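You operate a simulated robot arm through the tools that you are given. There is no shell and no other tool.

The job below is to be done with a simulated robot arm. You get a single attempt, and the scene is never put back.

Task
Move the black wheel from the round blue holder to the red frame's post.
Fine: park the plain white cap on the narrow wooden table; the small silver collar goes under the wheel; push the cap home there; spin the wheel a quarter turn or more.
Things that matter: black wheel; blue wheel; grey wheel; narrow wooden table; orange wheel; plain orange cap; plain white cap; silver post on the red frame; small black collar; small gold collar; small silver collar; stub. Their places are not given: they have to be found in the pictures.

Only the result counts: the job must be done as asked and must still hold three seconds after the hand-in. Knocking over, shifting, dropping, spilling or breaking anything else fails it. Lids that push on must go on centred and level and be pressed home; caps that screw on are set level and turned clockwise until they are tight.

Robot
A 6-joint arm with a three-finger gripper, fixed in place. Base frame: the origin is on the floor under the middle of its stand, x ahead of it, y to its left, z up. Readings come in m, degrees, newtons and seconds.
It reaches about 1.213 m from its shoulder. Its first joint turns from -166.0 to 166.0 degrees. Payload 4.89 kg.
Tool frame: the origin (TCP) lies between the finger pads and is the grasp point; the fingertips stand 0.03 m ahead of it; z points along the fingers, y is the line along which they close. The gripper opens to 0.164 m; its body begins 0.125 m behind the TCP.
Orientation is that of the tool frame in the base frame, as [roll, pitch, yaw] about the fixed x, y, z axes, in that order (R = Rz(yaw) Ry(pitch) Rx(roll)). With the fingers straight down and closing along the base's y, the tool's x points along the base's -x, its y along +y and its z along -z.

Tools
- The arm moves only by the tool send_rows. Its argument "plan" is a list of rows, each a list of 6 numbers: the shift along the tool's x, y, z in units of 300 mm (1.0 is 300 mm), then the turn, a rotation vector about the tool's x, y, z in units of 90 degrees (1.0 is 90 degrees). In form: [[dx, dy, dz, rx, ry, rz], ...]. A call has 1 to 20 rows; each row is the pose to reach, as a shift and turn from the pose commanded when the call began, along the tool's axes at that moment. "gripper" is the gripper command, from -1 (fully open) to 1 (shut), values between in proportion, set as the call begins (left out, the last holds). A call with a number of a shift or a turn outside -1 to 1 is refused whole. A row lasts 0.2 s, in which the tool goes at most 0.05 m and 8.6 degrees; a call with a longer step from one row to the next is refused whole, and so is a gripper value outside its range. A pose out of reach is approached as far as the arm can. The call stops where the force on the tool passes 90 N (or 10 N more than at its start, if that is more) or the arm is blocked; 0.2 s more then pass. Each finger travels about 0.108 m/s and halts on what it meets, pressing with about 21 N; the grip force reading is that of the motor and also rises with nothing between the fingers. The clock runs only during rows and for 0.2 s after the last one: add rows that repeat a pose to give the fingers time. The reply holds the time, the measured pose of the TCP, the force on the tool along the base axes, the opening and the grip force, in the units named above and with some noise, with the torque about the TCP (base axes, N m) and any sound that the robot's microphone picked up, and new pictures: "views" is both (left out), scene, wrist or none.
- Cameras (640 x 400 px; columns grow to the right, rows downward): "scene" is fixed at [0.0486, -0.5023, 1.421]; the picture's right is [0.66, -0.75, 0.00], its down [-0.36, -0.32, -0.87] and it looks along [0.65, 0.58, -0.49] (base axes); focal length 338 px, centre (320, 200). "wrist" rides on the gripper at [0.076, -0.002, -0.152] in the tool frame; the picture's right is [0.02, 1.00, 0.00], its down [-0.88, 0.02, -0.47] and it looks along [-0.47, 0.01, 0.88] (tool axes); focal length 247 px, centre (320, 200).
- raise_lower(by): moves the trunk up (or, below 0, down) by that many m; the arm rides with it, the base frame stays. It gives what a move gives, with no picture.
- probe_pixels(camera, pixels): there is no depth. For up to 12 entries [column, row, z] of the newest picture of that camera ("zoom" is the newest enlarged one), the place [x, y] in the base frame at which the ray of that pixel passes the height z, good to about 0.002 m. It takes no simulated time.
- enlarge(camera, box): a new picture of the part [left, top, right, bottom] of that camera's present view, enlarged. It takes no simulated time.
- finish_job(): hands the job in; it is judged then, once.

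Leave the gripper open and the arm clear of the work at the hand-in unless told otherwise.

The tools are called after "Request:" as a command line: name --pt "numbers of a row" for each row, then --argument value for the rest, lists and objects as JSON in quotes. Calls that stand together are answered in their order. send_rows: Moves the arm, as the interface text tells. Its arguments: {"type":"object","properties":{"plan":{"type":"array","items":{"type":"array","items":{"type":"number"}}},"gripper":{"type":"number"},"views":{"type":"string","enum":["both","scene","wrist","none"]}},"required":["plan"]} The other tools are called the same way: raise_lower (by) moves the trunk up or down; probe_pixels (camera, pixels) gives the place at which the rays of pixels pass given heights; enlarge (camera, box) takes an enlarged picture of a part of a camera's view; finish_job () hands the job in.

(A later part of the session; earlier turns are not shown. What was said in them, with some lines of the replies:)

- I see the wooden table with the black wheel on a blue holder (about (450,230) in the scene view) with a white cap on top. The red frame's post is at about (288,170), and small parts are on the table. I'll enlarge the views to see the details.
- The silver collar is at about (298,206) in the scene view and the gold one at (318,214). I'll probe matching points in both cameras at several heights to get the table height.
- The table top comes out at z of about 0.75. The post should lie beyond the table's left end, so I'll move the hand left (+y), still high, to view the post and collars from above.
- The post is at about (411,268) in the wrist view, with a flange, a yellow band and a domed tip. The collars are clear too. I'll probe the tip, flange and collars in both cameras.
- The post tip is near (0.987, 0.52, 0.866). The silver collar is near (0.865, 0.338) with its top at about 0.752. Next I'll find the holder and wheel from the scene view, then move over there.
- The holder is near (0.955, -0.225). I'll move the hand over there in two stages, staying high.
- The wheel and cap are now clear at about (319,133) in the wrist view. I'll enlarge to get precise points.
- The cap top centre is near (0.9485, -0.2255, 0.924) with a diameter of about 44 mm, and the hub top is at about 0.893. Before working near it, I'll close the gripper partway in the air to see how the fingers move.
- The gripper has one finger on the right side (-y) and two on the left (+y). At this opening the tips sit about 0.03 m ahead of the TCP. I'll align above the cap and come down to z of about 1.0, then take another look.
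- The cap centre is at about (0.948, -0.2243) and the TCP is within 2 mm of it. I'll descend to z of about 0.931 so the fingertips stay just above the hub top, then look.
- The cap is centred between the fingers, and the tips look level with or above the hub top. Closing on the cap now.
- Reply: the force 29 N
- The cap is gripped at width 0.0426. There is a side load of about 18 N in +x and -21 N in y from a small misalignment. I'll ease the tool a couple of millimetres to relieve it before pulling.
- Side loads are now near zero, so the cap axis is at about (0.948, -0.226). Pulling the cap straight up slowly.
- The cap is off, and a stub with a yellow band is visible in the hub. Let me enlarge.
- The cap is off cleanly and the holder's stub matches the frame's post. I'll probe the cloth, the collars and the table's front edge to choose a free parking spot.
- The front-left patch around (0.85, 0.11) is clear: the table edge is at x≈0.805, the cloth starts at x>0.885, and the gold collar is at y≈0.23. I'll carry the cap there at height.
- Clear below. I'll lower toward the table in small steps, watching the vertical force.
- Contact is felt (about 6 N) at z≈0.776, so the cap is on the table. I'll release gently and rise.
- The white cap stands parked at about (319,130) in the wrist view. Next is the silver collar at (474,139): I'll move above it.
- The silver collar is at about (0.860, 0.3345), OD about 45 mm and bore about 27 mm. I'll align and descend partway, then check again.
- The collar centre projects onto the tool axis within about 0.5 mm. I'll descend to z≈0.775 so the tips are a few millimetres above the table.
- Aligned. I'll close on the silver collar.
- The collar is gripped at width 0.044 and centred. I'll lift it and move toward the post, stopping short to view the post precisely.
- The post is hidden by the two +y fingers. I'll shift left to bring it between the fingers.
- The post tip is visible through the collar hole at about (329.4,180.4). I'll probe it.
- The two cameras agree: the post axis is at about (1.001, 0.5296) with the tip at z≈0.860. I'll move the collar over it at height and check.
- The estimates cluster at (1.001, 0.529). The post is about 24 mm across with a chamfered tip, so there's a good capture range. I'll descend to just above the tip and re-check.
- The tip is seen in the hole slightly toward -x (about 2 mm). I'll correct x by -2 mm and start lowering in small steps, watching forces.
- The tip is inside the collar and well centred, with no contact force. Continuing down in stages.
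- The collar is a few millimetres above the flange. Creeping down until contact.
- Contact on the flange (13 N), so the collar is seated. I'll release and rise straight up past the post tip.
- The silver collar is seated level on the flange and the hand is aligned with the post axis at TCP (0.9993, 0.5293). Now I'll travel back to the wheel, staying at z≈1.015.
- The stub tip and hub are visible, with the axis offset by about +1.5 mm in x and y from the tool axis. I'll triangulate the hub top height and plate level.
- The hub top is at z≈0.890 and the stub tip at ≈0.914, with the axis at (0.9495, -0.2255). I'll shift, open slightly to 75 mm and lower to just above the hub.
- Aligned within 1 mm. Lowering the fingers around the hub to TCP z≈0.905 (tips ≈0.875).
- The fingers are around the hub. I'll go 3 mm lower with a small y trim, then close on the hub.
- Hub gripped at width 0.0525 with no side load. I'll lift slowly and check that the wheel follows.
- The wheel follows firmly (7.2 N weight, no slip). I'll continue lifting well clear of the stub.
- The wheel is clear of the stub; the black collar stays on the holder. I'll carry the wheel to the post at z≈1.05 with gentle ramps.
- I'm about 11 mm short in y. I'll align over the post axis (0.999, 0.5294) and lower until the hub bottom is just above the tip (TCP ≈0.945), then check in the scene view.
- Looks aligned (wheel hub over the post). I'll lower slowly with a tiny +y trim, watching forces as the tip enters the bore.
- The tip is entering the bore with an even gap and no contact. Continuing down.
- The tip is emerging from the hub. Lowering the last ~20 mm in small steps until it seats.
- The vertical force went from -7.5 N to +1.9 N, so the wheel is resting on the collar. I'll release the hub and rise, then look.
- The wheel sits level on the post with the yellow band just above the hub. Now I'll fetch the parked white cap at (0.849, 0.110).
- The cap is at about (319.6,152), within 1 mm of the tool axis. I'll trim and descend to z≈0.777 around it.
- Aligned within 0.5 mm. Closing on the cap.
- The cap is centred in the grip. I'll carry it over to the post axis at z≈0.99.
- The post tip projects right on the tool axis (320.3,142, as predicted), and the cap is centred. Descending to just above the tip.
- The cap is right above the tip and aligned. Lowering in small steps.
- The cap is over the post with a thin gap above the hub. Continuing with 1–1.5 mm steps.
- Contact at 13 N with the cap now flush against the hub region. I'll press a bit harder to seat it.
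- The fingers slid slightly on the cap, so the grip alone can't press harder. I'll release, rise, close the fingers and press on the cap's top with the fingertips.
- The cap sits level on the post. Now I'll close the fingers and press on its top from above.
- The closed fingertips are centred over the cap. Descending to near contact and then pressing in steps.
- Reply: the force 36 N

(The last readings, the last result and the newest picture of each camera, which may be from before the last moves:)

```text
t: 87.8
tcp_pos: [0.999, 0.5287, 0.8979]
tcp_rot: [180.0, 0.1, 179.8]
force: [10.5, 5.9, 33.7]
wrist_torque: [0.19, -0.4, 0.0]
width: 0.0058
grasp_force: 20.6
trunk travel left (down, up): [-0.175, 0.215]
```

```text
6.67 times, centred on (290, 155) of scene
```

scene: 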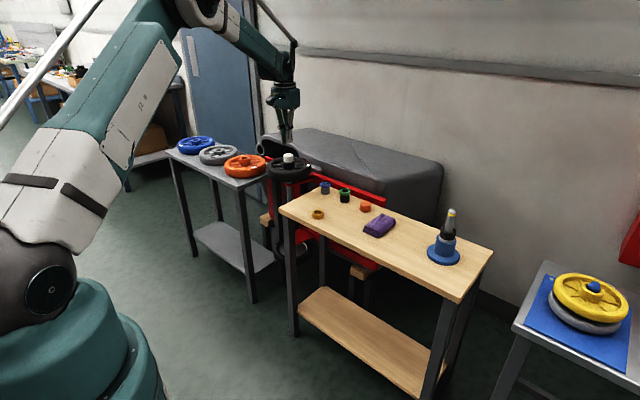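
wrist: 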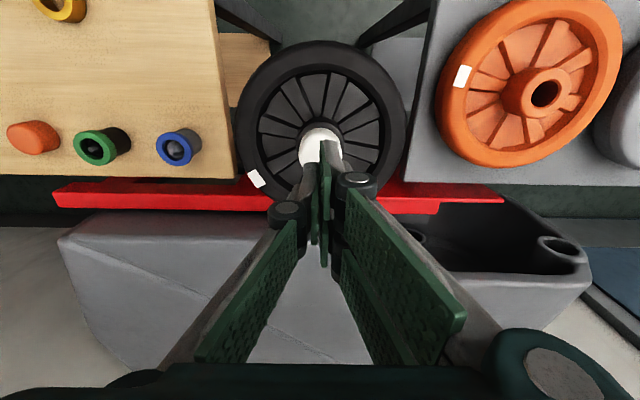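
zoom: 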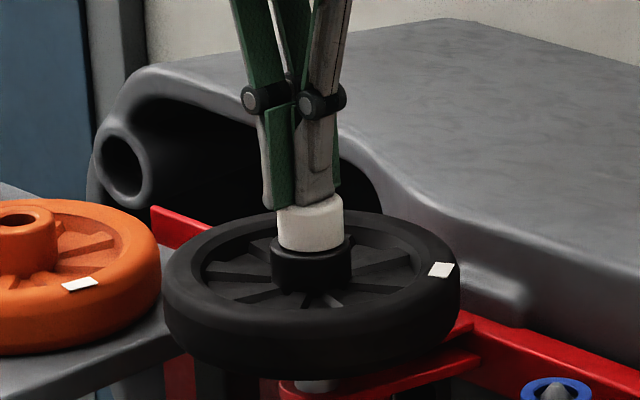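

33.7 N of push at z≈0.898. I'll increase further to be sure it is pressed home.

Request:
send_rows --pt "0 0 0.004 0 0 0" --pt "0 0 0.008 0 0 0" --pt "0 0 0.008 0 0 0" --views "none"

Request:
enlarge --camera "scene" --box '[265, 125, 315, 185]'

```text
t: 88.6
tcp_pos: [0.9985, 0.5281, 0.8958]
tcp_rot: [179.9, 0.2, 180.0]
force: [27.2, 14.6, 82.4]
wrist_torque: [0.48, -1.2, -0.01]
width: 0.0061
grasp_force: 21.2
trunk travel left (down, up): [-0.175, 0.215]
```

```text
6.67 times, centred on (290, 155) of scene
```

zoom: 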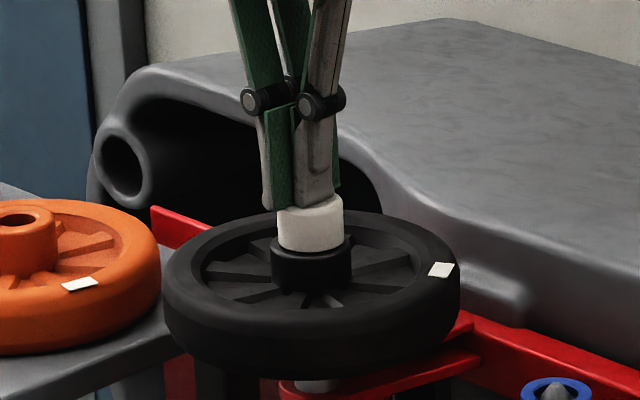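

82 N pressed with no further movement, so the cap is home. I'll back off upward and inspect.

Request:
send_rows --pt "0 0 -0.01 0 0 0" --pt "0 0 -0.03 0 0 0" --pt "0 0 -0.12 0 0 0" --pt "0 0 -0.25 0 0 0" --pt "0 0 -0.25 0 0 0"

Request:
enlarge --camera "scene" --box '[270, 140, 310, 180]'

Request:
enlarge --camera "wrist" --box '[230, 60, 410, 200]'

```text
t: 89.8
tcp_pos: [1.0001, 0.5301, 0.9686]
tcp_rot: [-180.0, 0.0, -180.0]
force: [0.1, -0.2, 1.0]
wrist_torque: [0.04, -0.04, -0.01]
width: 0.0
grasp_force: 20.7
trunk travel left (down, up): [-0.175, 0.215]
```

scene: 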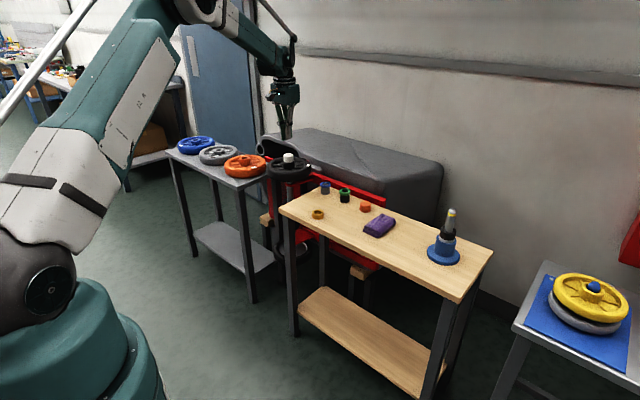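
wrist: 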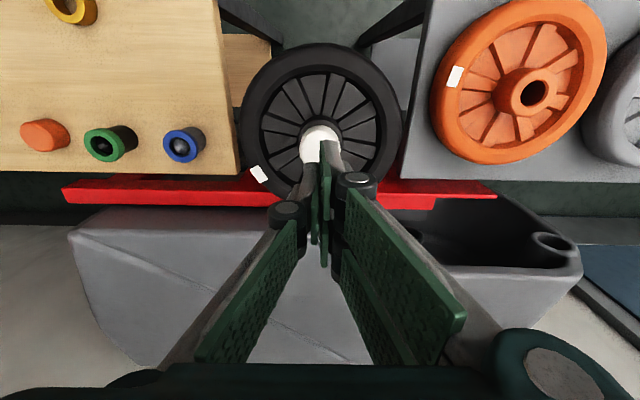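

```text
10.00 times, centred on (290, 160) of scene
```

zoom: 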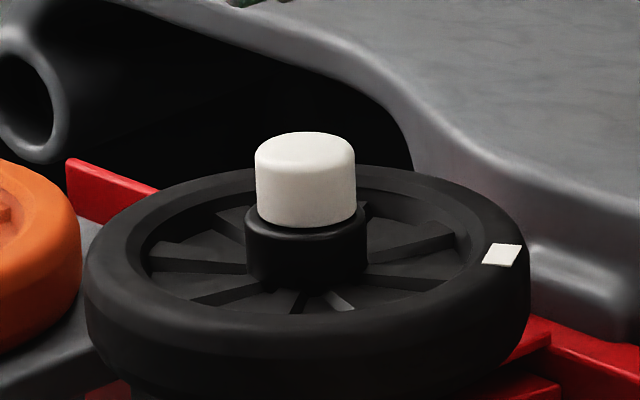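

```text
2.86 times, centred on (320, 130) of wrist
```

zoom: 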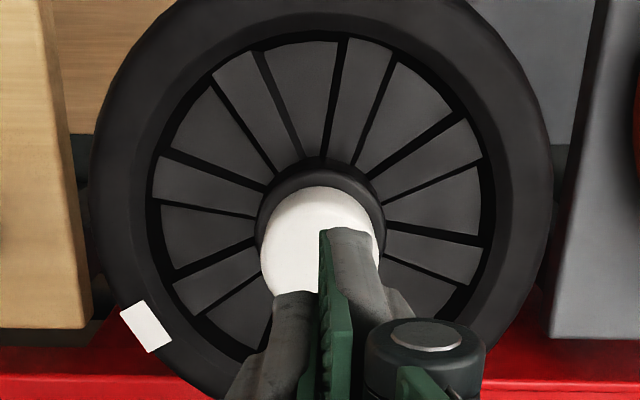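

The cap is level and home. Now I'll spin the wheel: open the fingers above it, pre-rotate the hand -60° in free air, then grip the hub below the cap and turn the other way.

Request:
send_rows --pt "0 0 0 0 0 -0.08" --pt "0 0 0 0 0 -0.16" --pt "0 0 0 0 0 -0.25" --pt "0 0 0 0 0 -0.34" --pt "0 0 0 0 0 -0.43" --pt "0 0 0 0 0 -0.52" --pt "0 0 0 0 0 -0.6" --pt "0 0 0 0 0 -0.667" --pt "0 0 0 0 0 -0.667" --gripper 0.085

```text
t: 91.8
tcp_pos: [0.9993, 0.5284, 0.9665]
tcp_rot: [180.0, 0.0, -119.9]
force: [-0.3, 0.7, -0.1]
wrist_torque: [-0.03, -0.02, 0.01]
width: 0.0754
grasp_force: 0.0
trunk travel left (down, up): [-0.175, 0.215]
```

scene: 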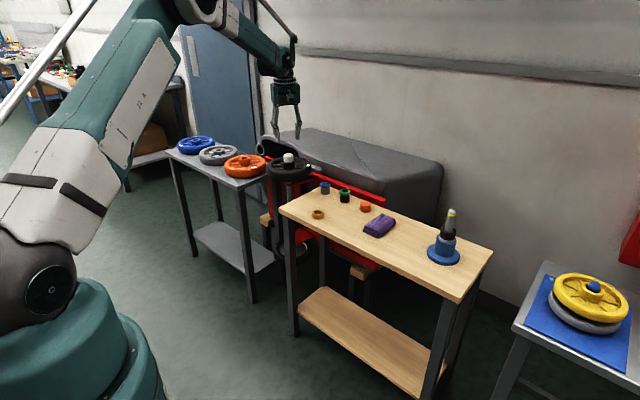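
wrist: 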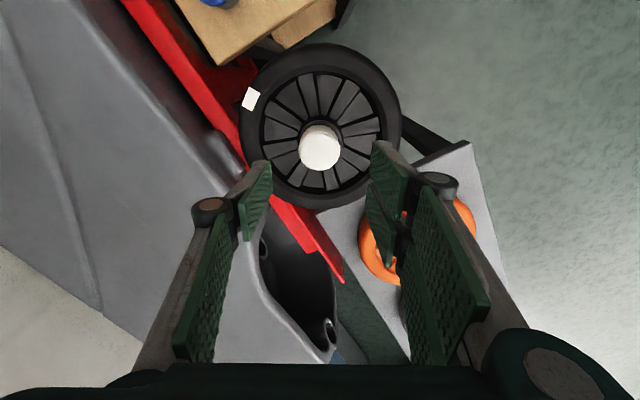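

The hand is rotated to yaw -120° and the cap is centred between the fingers. Descending around the hub to z≈0.853.

Request:
send_rows --pt "0 0 0.08 0 0 0" --pt "0 0 0.16 0 0 0" --pt "0 0 0.24 0 0 0" --pt "0 0 0.3 0 0 0" --pt "0 0 0.3 0 0 0"

Request:
enlarge --camera "wrist" --box '[220, 100, 420, 230]'

Request:
enlarge --camera "scene" --box '[255, 120, 325, 190]'

```text
t: 93.0
tcp_pos: [1.0, 0.5293, 0.8765]
tcp_rot: [-180.0, 0.0, -120.0]
force: [-0.3, -0.4, 1.0]
wrist_torque: [-0.02, 0.06, 0.0]
width: 0.075
grasp_force: 0.0
trunk travel left (down, up): [-0.175, 0.215]
```

scene: 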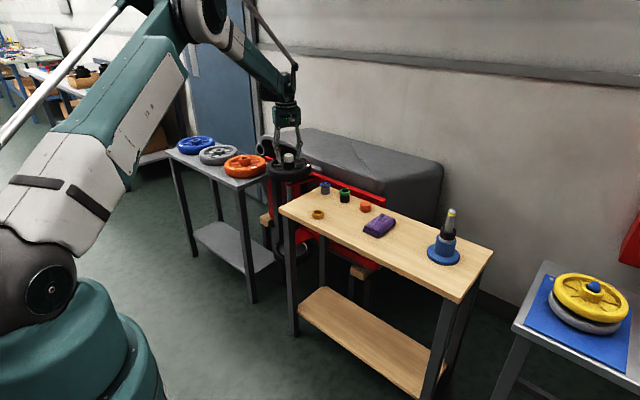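
wrist: 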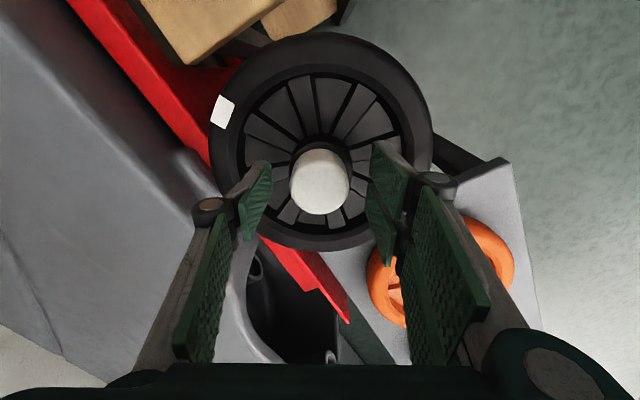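

```text
3.08 times, centred on (320, 165) of wrist
```

zoom: 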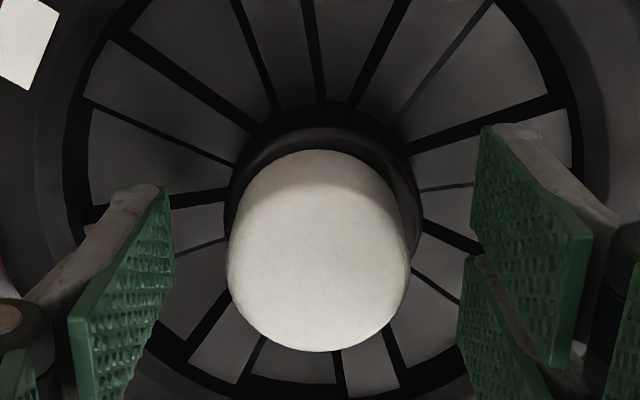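

```text
5.71 times, centred on (290, 155) of scene
```

zoom: 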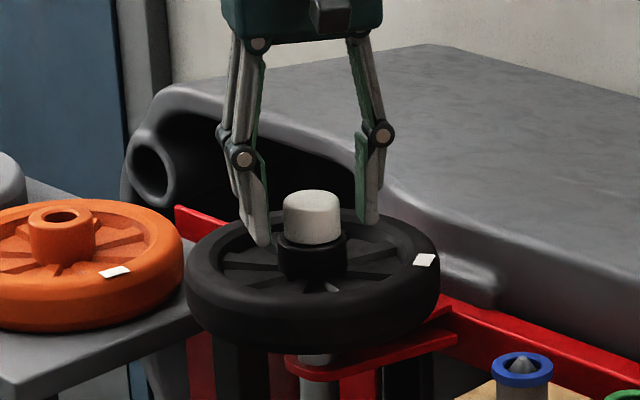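

Clear on both sides. Final descent of 23 mm with a 0.8 mm lateral trim, then close on the hub.

Request:
send_rows --pt "0 -0.0025 0.03 0 0 0" --pt "0 -0.0025 0.06 0 0 0" --pt "0 -0.0025 0.079 0 0 0" --pt "0 -0.0025 0.079 0 0 0" --views "none"

Request:
enlarge --camera "scene" --box '[255, 120, 325, 190]'

Request:
enlarge --camera "wrist" --box '[220, 100, 420, 230]'

```text
t: 94.0
tcp_pos: [1.0003, 0.5288, 0.8543]
tcp_rot: [179.9, -0.1, -120.0]
force: [0.4, 0.1, -0.5]
wrist_torque: [-0.01, 0.02, -0.01]
width: 0.075
grasp_force: 0.1
trunk travel left (down, up): [-0.175, 0.215]
```

```text
5.71 times, centred on (290, 155) of scene
```

zoom: 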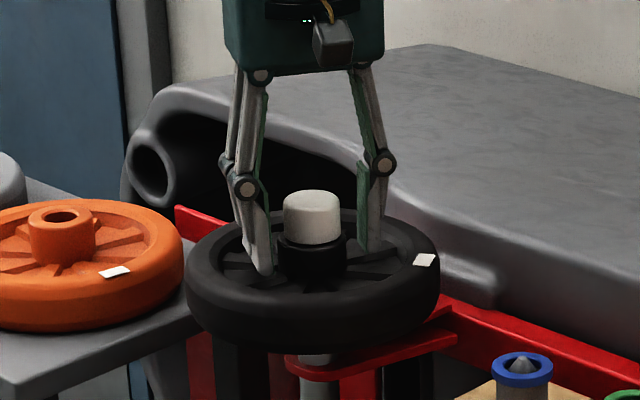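

```text
3.08 times, centred on (320, 165) of wrist
```

zoom: 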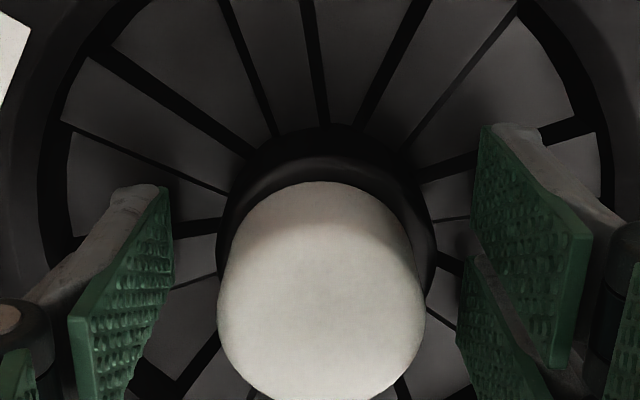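

Request:
send_rows --pt "0 0 0 0 0 0" --pt "0 0 0 0 0 0" --pt "0 0 0 0 0 0" --pt "0 0 0 0 0 0" --gripper 1 --views "wrist"

```text
t: 95.0
tcp_pos: [1.001, 0.529, 0.8539]
tcp_rot: [-179.9, 0.1, -120.0]
force: [-3.3, 1.3, 0.6]
wrist_torque: [0.02, 0.04, -0.01]
width: 0.0526
grasp_force: 21.0
trunk travel left (down, up): [-0.175, 0.215]
```

wrist: 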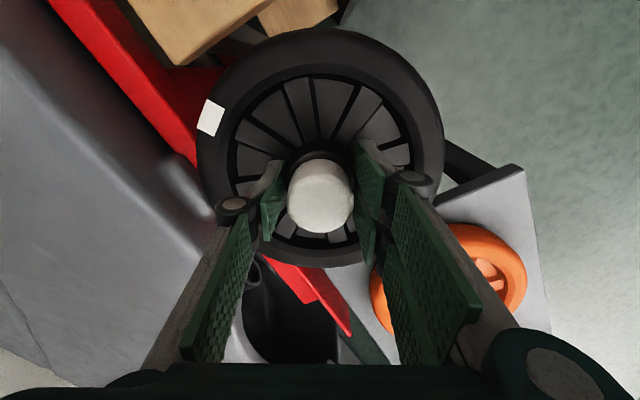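

The hub is gripped (0.0526 m) and side loads are small. Turning the wheel: first 60° back about the tool z.

Request:
send_rows --pt "0 0 0 0 0 0.04" --pt "0 0 0 0 0 0.11" --pt "0 0 0 0 0 0.19" --pt "0 0 0 0 0 0.27" --pt "0 0 0 0 0 0.35" --pt "0 0 0 0 0 0.43" --pt "0 0 0 0 0 0.51" --pt "0 0 0 0 0 0.59" --pt "0 0 0 0 0 0.667"

```text
t: 97.0
tcp_pos: [1.0002, 0.5286, 0.8519]
tcp_rot: [-179.9, 0.0, 179.9]
force: [0.6, -1.3, -0.1]
wrist_torque: [-0.01, 0.02, 0.1]
width: 0.0525
grasp_force: 21.0
trunk travel left (down, up): [-0.175, 0.215]
```

scene: 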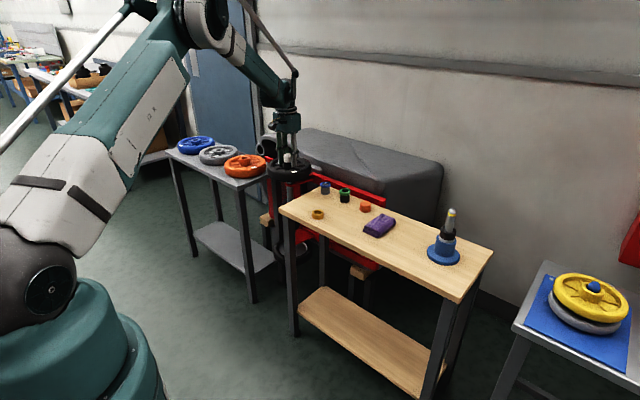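
wrist: 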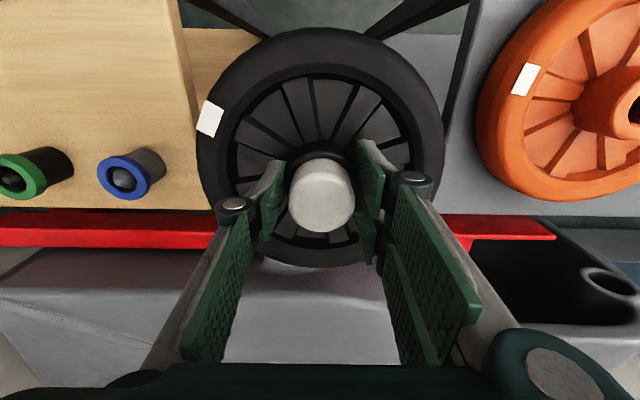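

The tag stays fixed in the wrist view, so the wheel turns with the hand: 60° so far. Turning another 75° the same way.

Request:
send_rows --pt "0 0 0 0 0 0.04" --pt "0 0 0 0 0 0.11" --pt "0 0 0 0 0 0.19" --pt "0 0 0 0 0 0.27" --pt "0 0 0 0 0 0.35" --pt "0 0 0 0 0 0.43" --pt "0 0 0 0 0 0.51" --pt "0 0 0 0 0 0.59" --pt "0 0 0 0 0 0.67" --pt "0 0 0 0 0 0.75" --pt "0 0 0 0 0 0.83" --pt "0 0 0 0 0 0.83"

```text
t: 99.6
tcp_pos: [1.0011, 0.529, 0.8524]
tcp_rot: [180.0, 0.0, 105.3]
force: [0.0, 0.2, -0.1]
wrist_torque: [-0.02, 0.01, 0.0]
width: 0.0524
grasp_force: 21.0
trunk travel left (down, up): [-0.175, 0.215]
```

scene: 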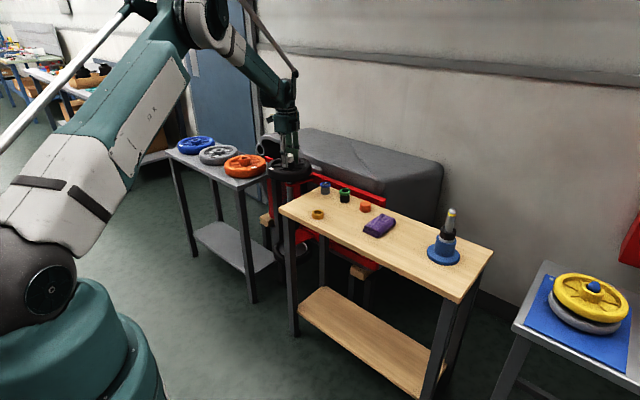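
wrist: 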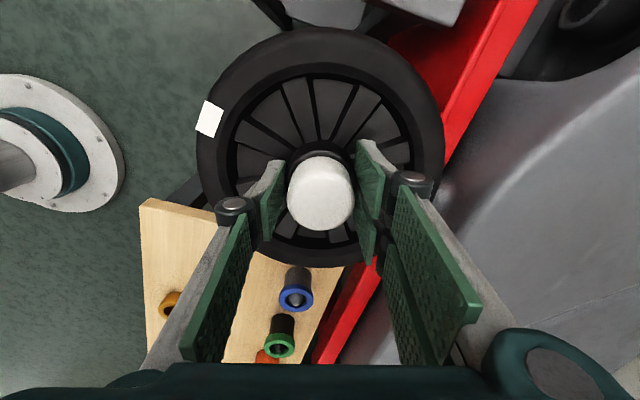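

The wheel has been turned about 135°. I'll release the hub, rise straight up and inspect.

Request:
send_rows --pt "0 0 0 0 0 0" --pt "0 0 0 0 0 0" --pt "0 0 0 0 0 0" --gripper 0.085 --views "none"

Request:
send_rows --pt "0 0 -0.04 0 0 0" --pt "0 0 -0.12 0 0 0" --pt "0 0 -0.25 0 0 0" --pt "0 0 -0.4 0 0 0" --pt "0 0 -0.55 0 0 0" --pt "0 0 -0.7 0 0 0" --pt "0 0 -0.7 0 0 0"

Request:
enlarge --camera "scene" --box '[255, 130, 335, 220]'

Request:
enlarge --camera "wrist" --box '[220, 50, 420, 190]'

```text
t: 100.4
tcp_pos: [1.0006, 0.5283, 0.8532]
tcp_rot: [-179.9, 0.0, 105.2]
force: [0.7, 0.2, 0.6]
wrist_torque: [0.0, 0.01, -0.01]
width: 0.0752
grasp_force: 0.0
trunk travel left (down, up): [-0.175, 0.215]
```

```text
t: 102.0
tcp_pos: [1.0017, 0.5279, 1.0638]
tcp_rot: [179.9, 0.0, 105.4]
force: [1.1, -1.1, 0.7]
wrist_torque: [0.05, -0.03, 0.01]
width: 0.0751
grasp_force: 0.0
trunk travel left (down, up): [-0.175, 0.215]
```

scene: 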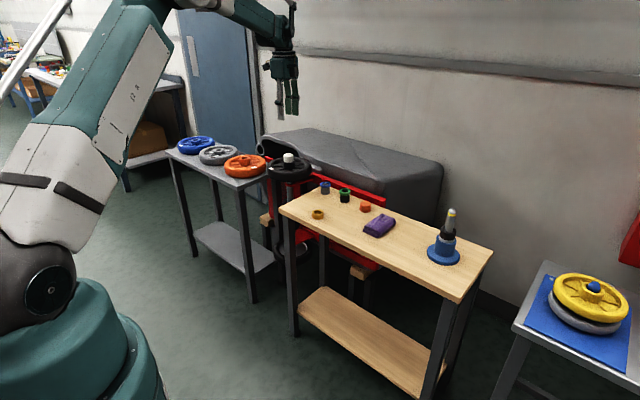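
wrist: 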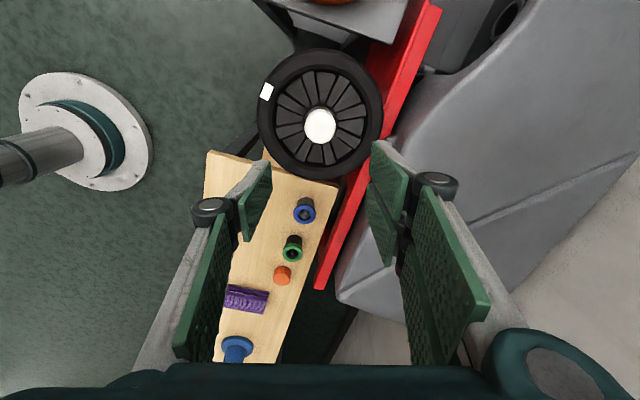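

```text
4.44 times, centred on (295, 175) of scene
```

zoom: 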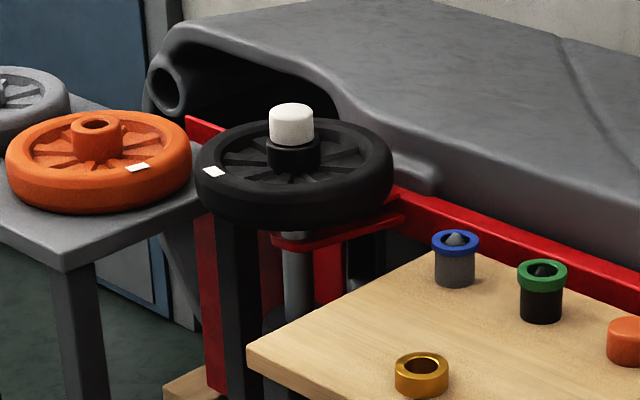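

```text
2.86 times, centred on (320, 120) of wrist
```

zoom: 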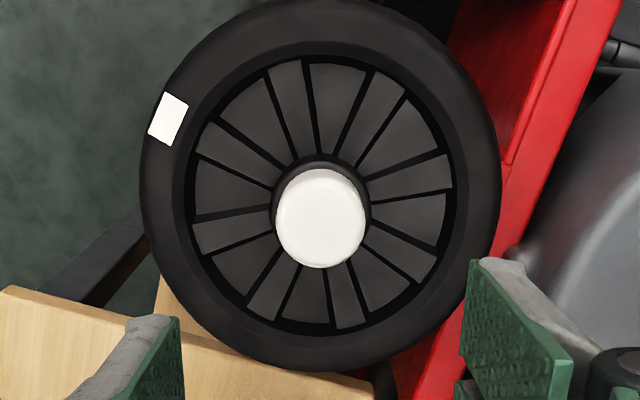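

The tag moved from the right-rear to the left side of the wheel, and the wheel and cap are level. I'll rotate the hand back, open it fully and retreat clear of the work.

Request:
send_rows --pt "0 0 -0.03 0 0 -0.08" --pt "0 0 -0.06 0 0 -0.16" --pt "0 0 -0.09 0 0 -0.25" --pt "0 0 -0.12 0 0 -0.34" --pt "0 0 -0.15 0 0 -0.43" --pt "0 0 -0.15 0 0 -0.52" --pt "0 0 -0.15 0 0 -0.61" --pt "0 0 -0.15 0 0 -0.7" --pt "0 0 -0.15 0 0 -0.78" --pt "0 0 -0.15 0 0 -0.83" --pt "0 0 -0.15 0 0 -0.83" --gripper -1 --views "none"

Request:
send_rows --pt "0.1 -0.05 0 0 0 0" --pt "0.23 -0.12 0 0 0 0" --pt "0.36 -0.2 0 0 0 0" --pt "0.49 -0.28 0 0 0 0" --pt "0.62 -0.36 0 0 0 0" --pt "0.75 -0.44 0 0 0 0" --pt "0.88 -0.52 0 0 0 0" --pt "1.0 -0.6 0 0 0 0" --pt "1.0 -0.6 0 0 0 0"

Request:
enlarge --camera "scene" --box '[265, 135, 325, 195]'

Request:
enlarge --camera "scene" --box '[270, 140, 480, 280]'

```text
t: 104.4
tcp_pos: [1.0, 0.5294, 1.1083]
tcp_rot: [-180.0, 0.1, 179.9]
force: [0.6, 0.4, -0.6]
wrist_torque: [-0.01, 0.01, 0.0]
width: 0.164
grasp_force: 0.1
trunk travel left (down, up): [-0.175, 0.215]
```

```text
t: 106.4
tcp_pos: [0.6994, 0.3482, 1.1086]
tcp_rot: [-180.0, 0.0, 179.9]
force: [-1.3, -0.1, 0.4]
wrist_torque: [0.06, -0.17, -0.03]
width: 0.164
grasp_force: 0.1
trunk travel left (down, up): [-0.175, 0.215]
```

scene: 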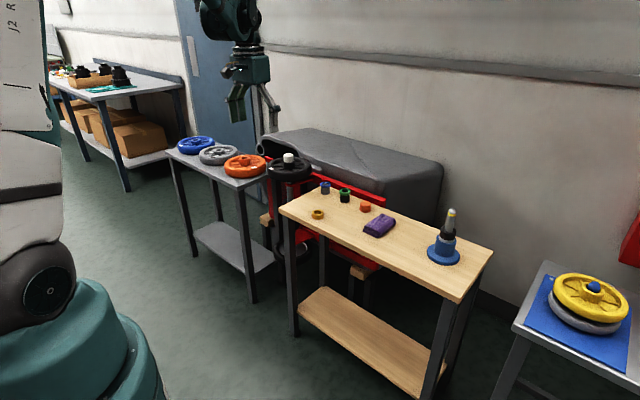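
wrist: 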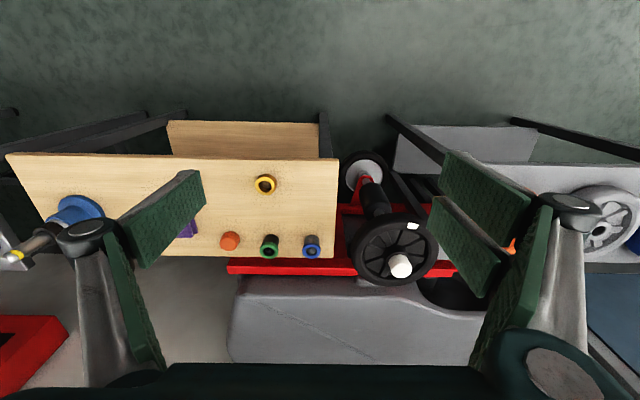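

```text
6.67 times, centred on (295, 165) of scene
```

zoom: 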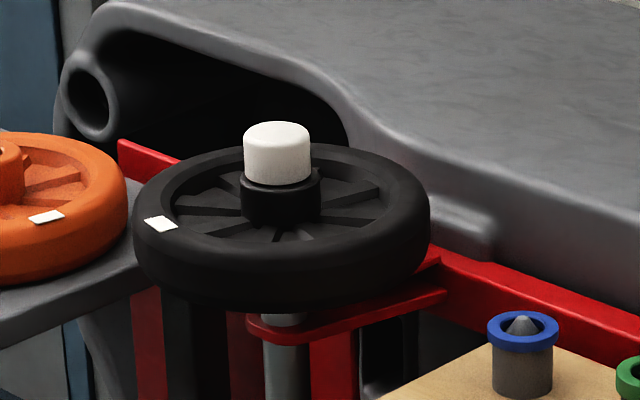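

```text
2.86 times, centred on (375, 210) of scene
```

zoom: 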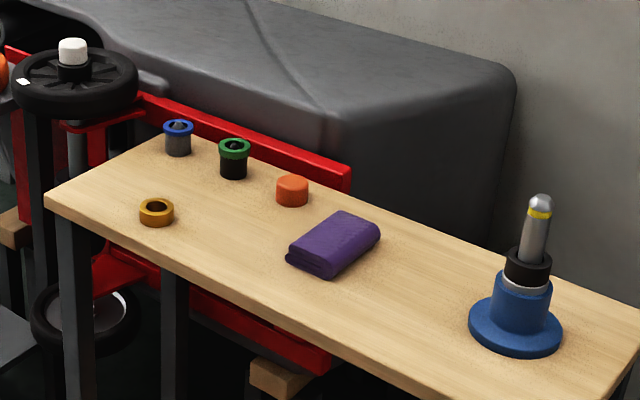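

The final state checks out. The black wheel is on the red frame's post with the silver collar beneath it. The white cap is level and pressed home, and the wheel has been turned about 135°. Nothing else has moved, the gripper is open and the arm is clear. Handing in.

Request:
finish_job

```text
The job is handed in.
```

The black wheel is now on the red frame's post, and the job is handed in. The hand-in gave no verdict, so what follows is from my own readings and pictures.

- **Cap parked:** I took the white cap off the holder and stood it on the narrow wooden table while I moved the other parts.
- **Collar:** The small silver collar sits on the post's flange, directly under the wheel.
- **Wheel:** It rests level on the collar, with the post tip coming up through the hub.
- **Cap pressed home:** I set the white cap on the post and pressed it from above to about 82 N. It did not move any further, and it looks level and tight to the hub.
- **Spin:** I gripped the hub and turned the wheel about 135°. The white tag on its rim moved from the right-rear to the left side.

In the last pictures nothing else on the table had moved. The small black collar is still on the blue holder. The gripper is fully open and the arm is clear of the work.
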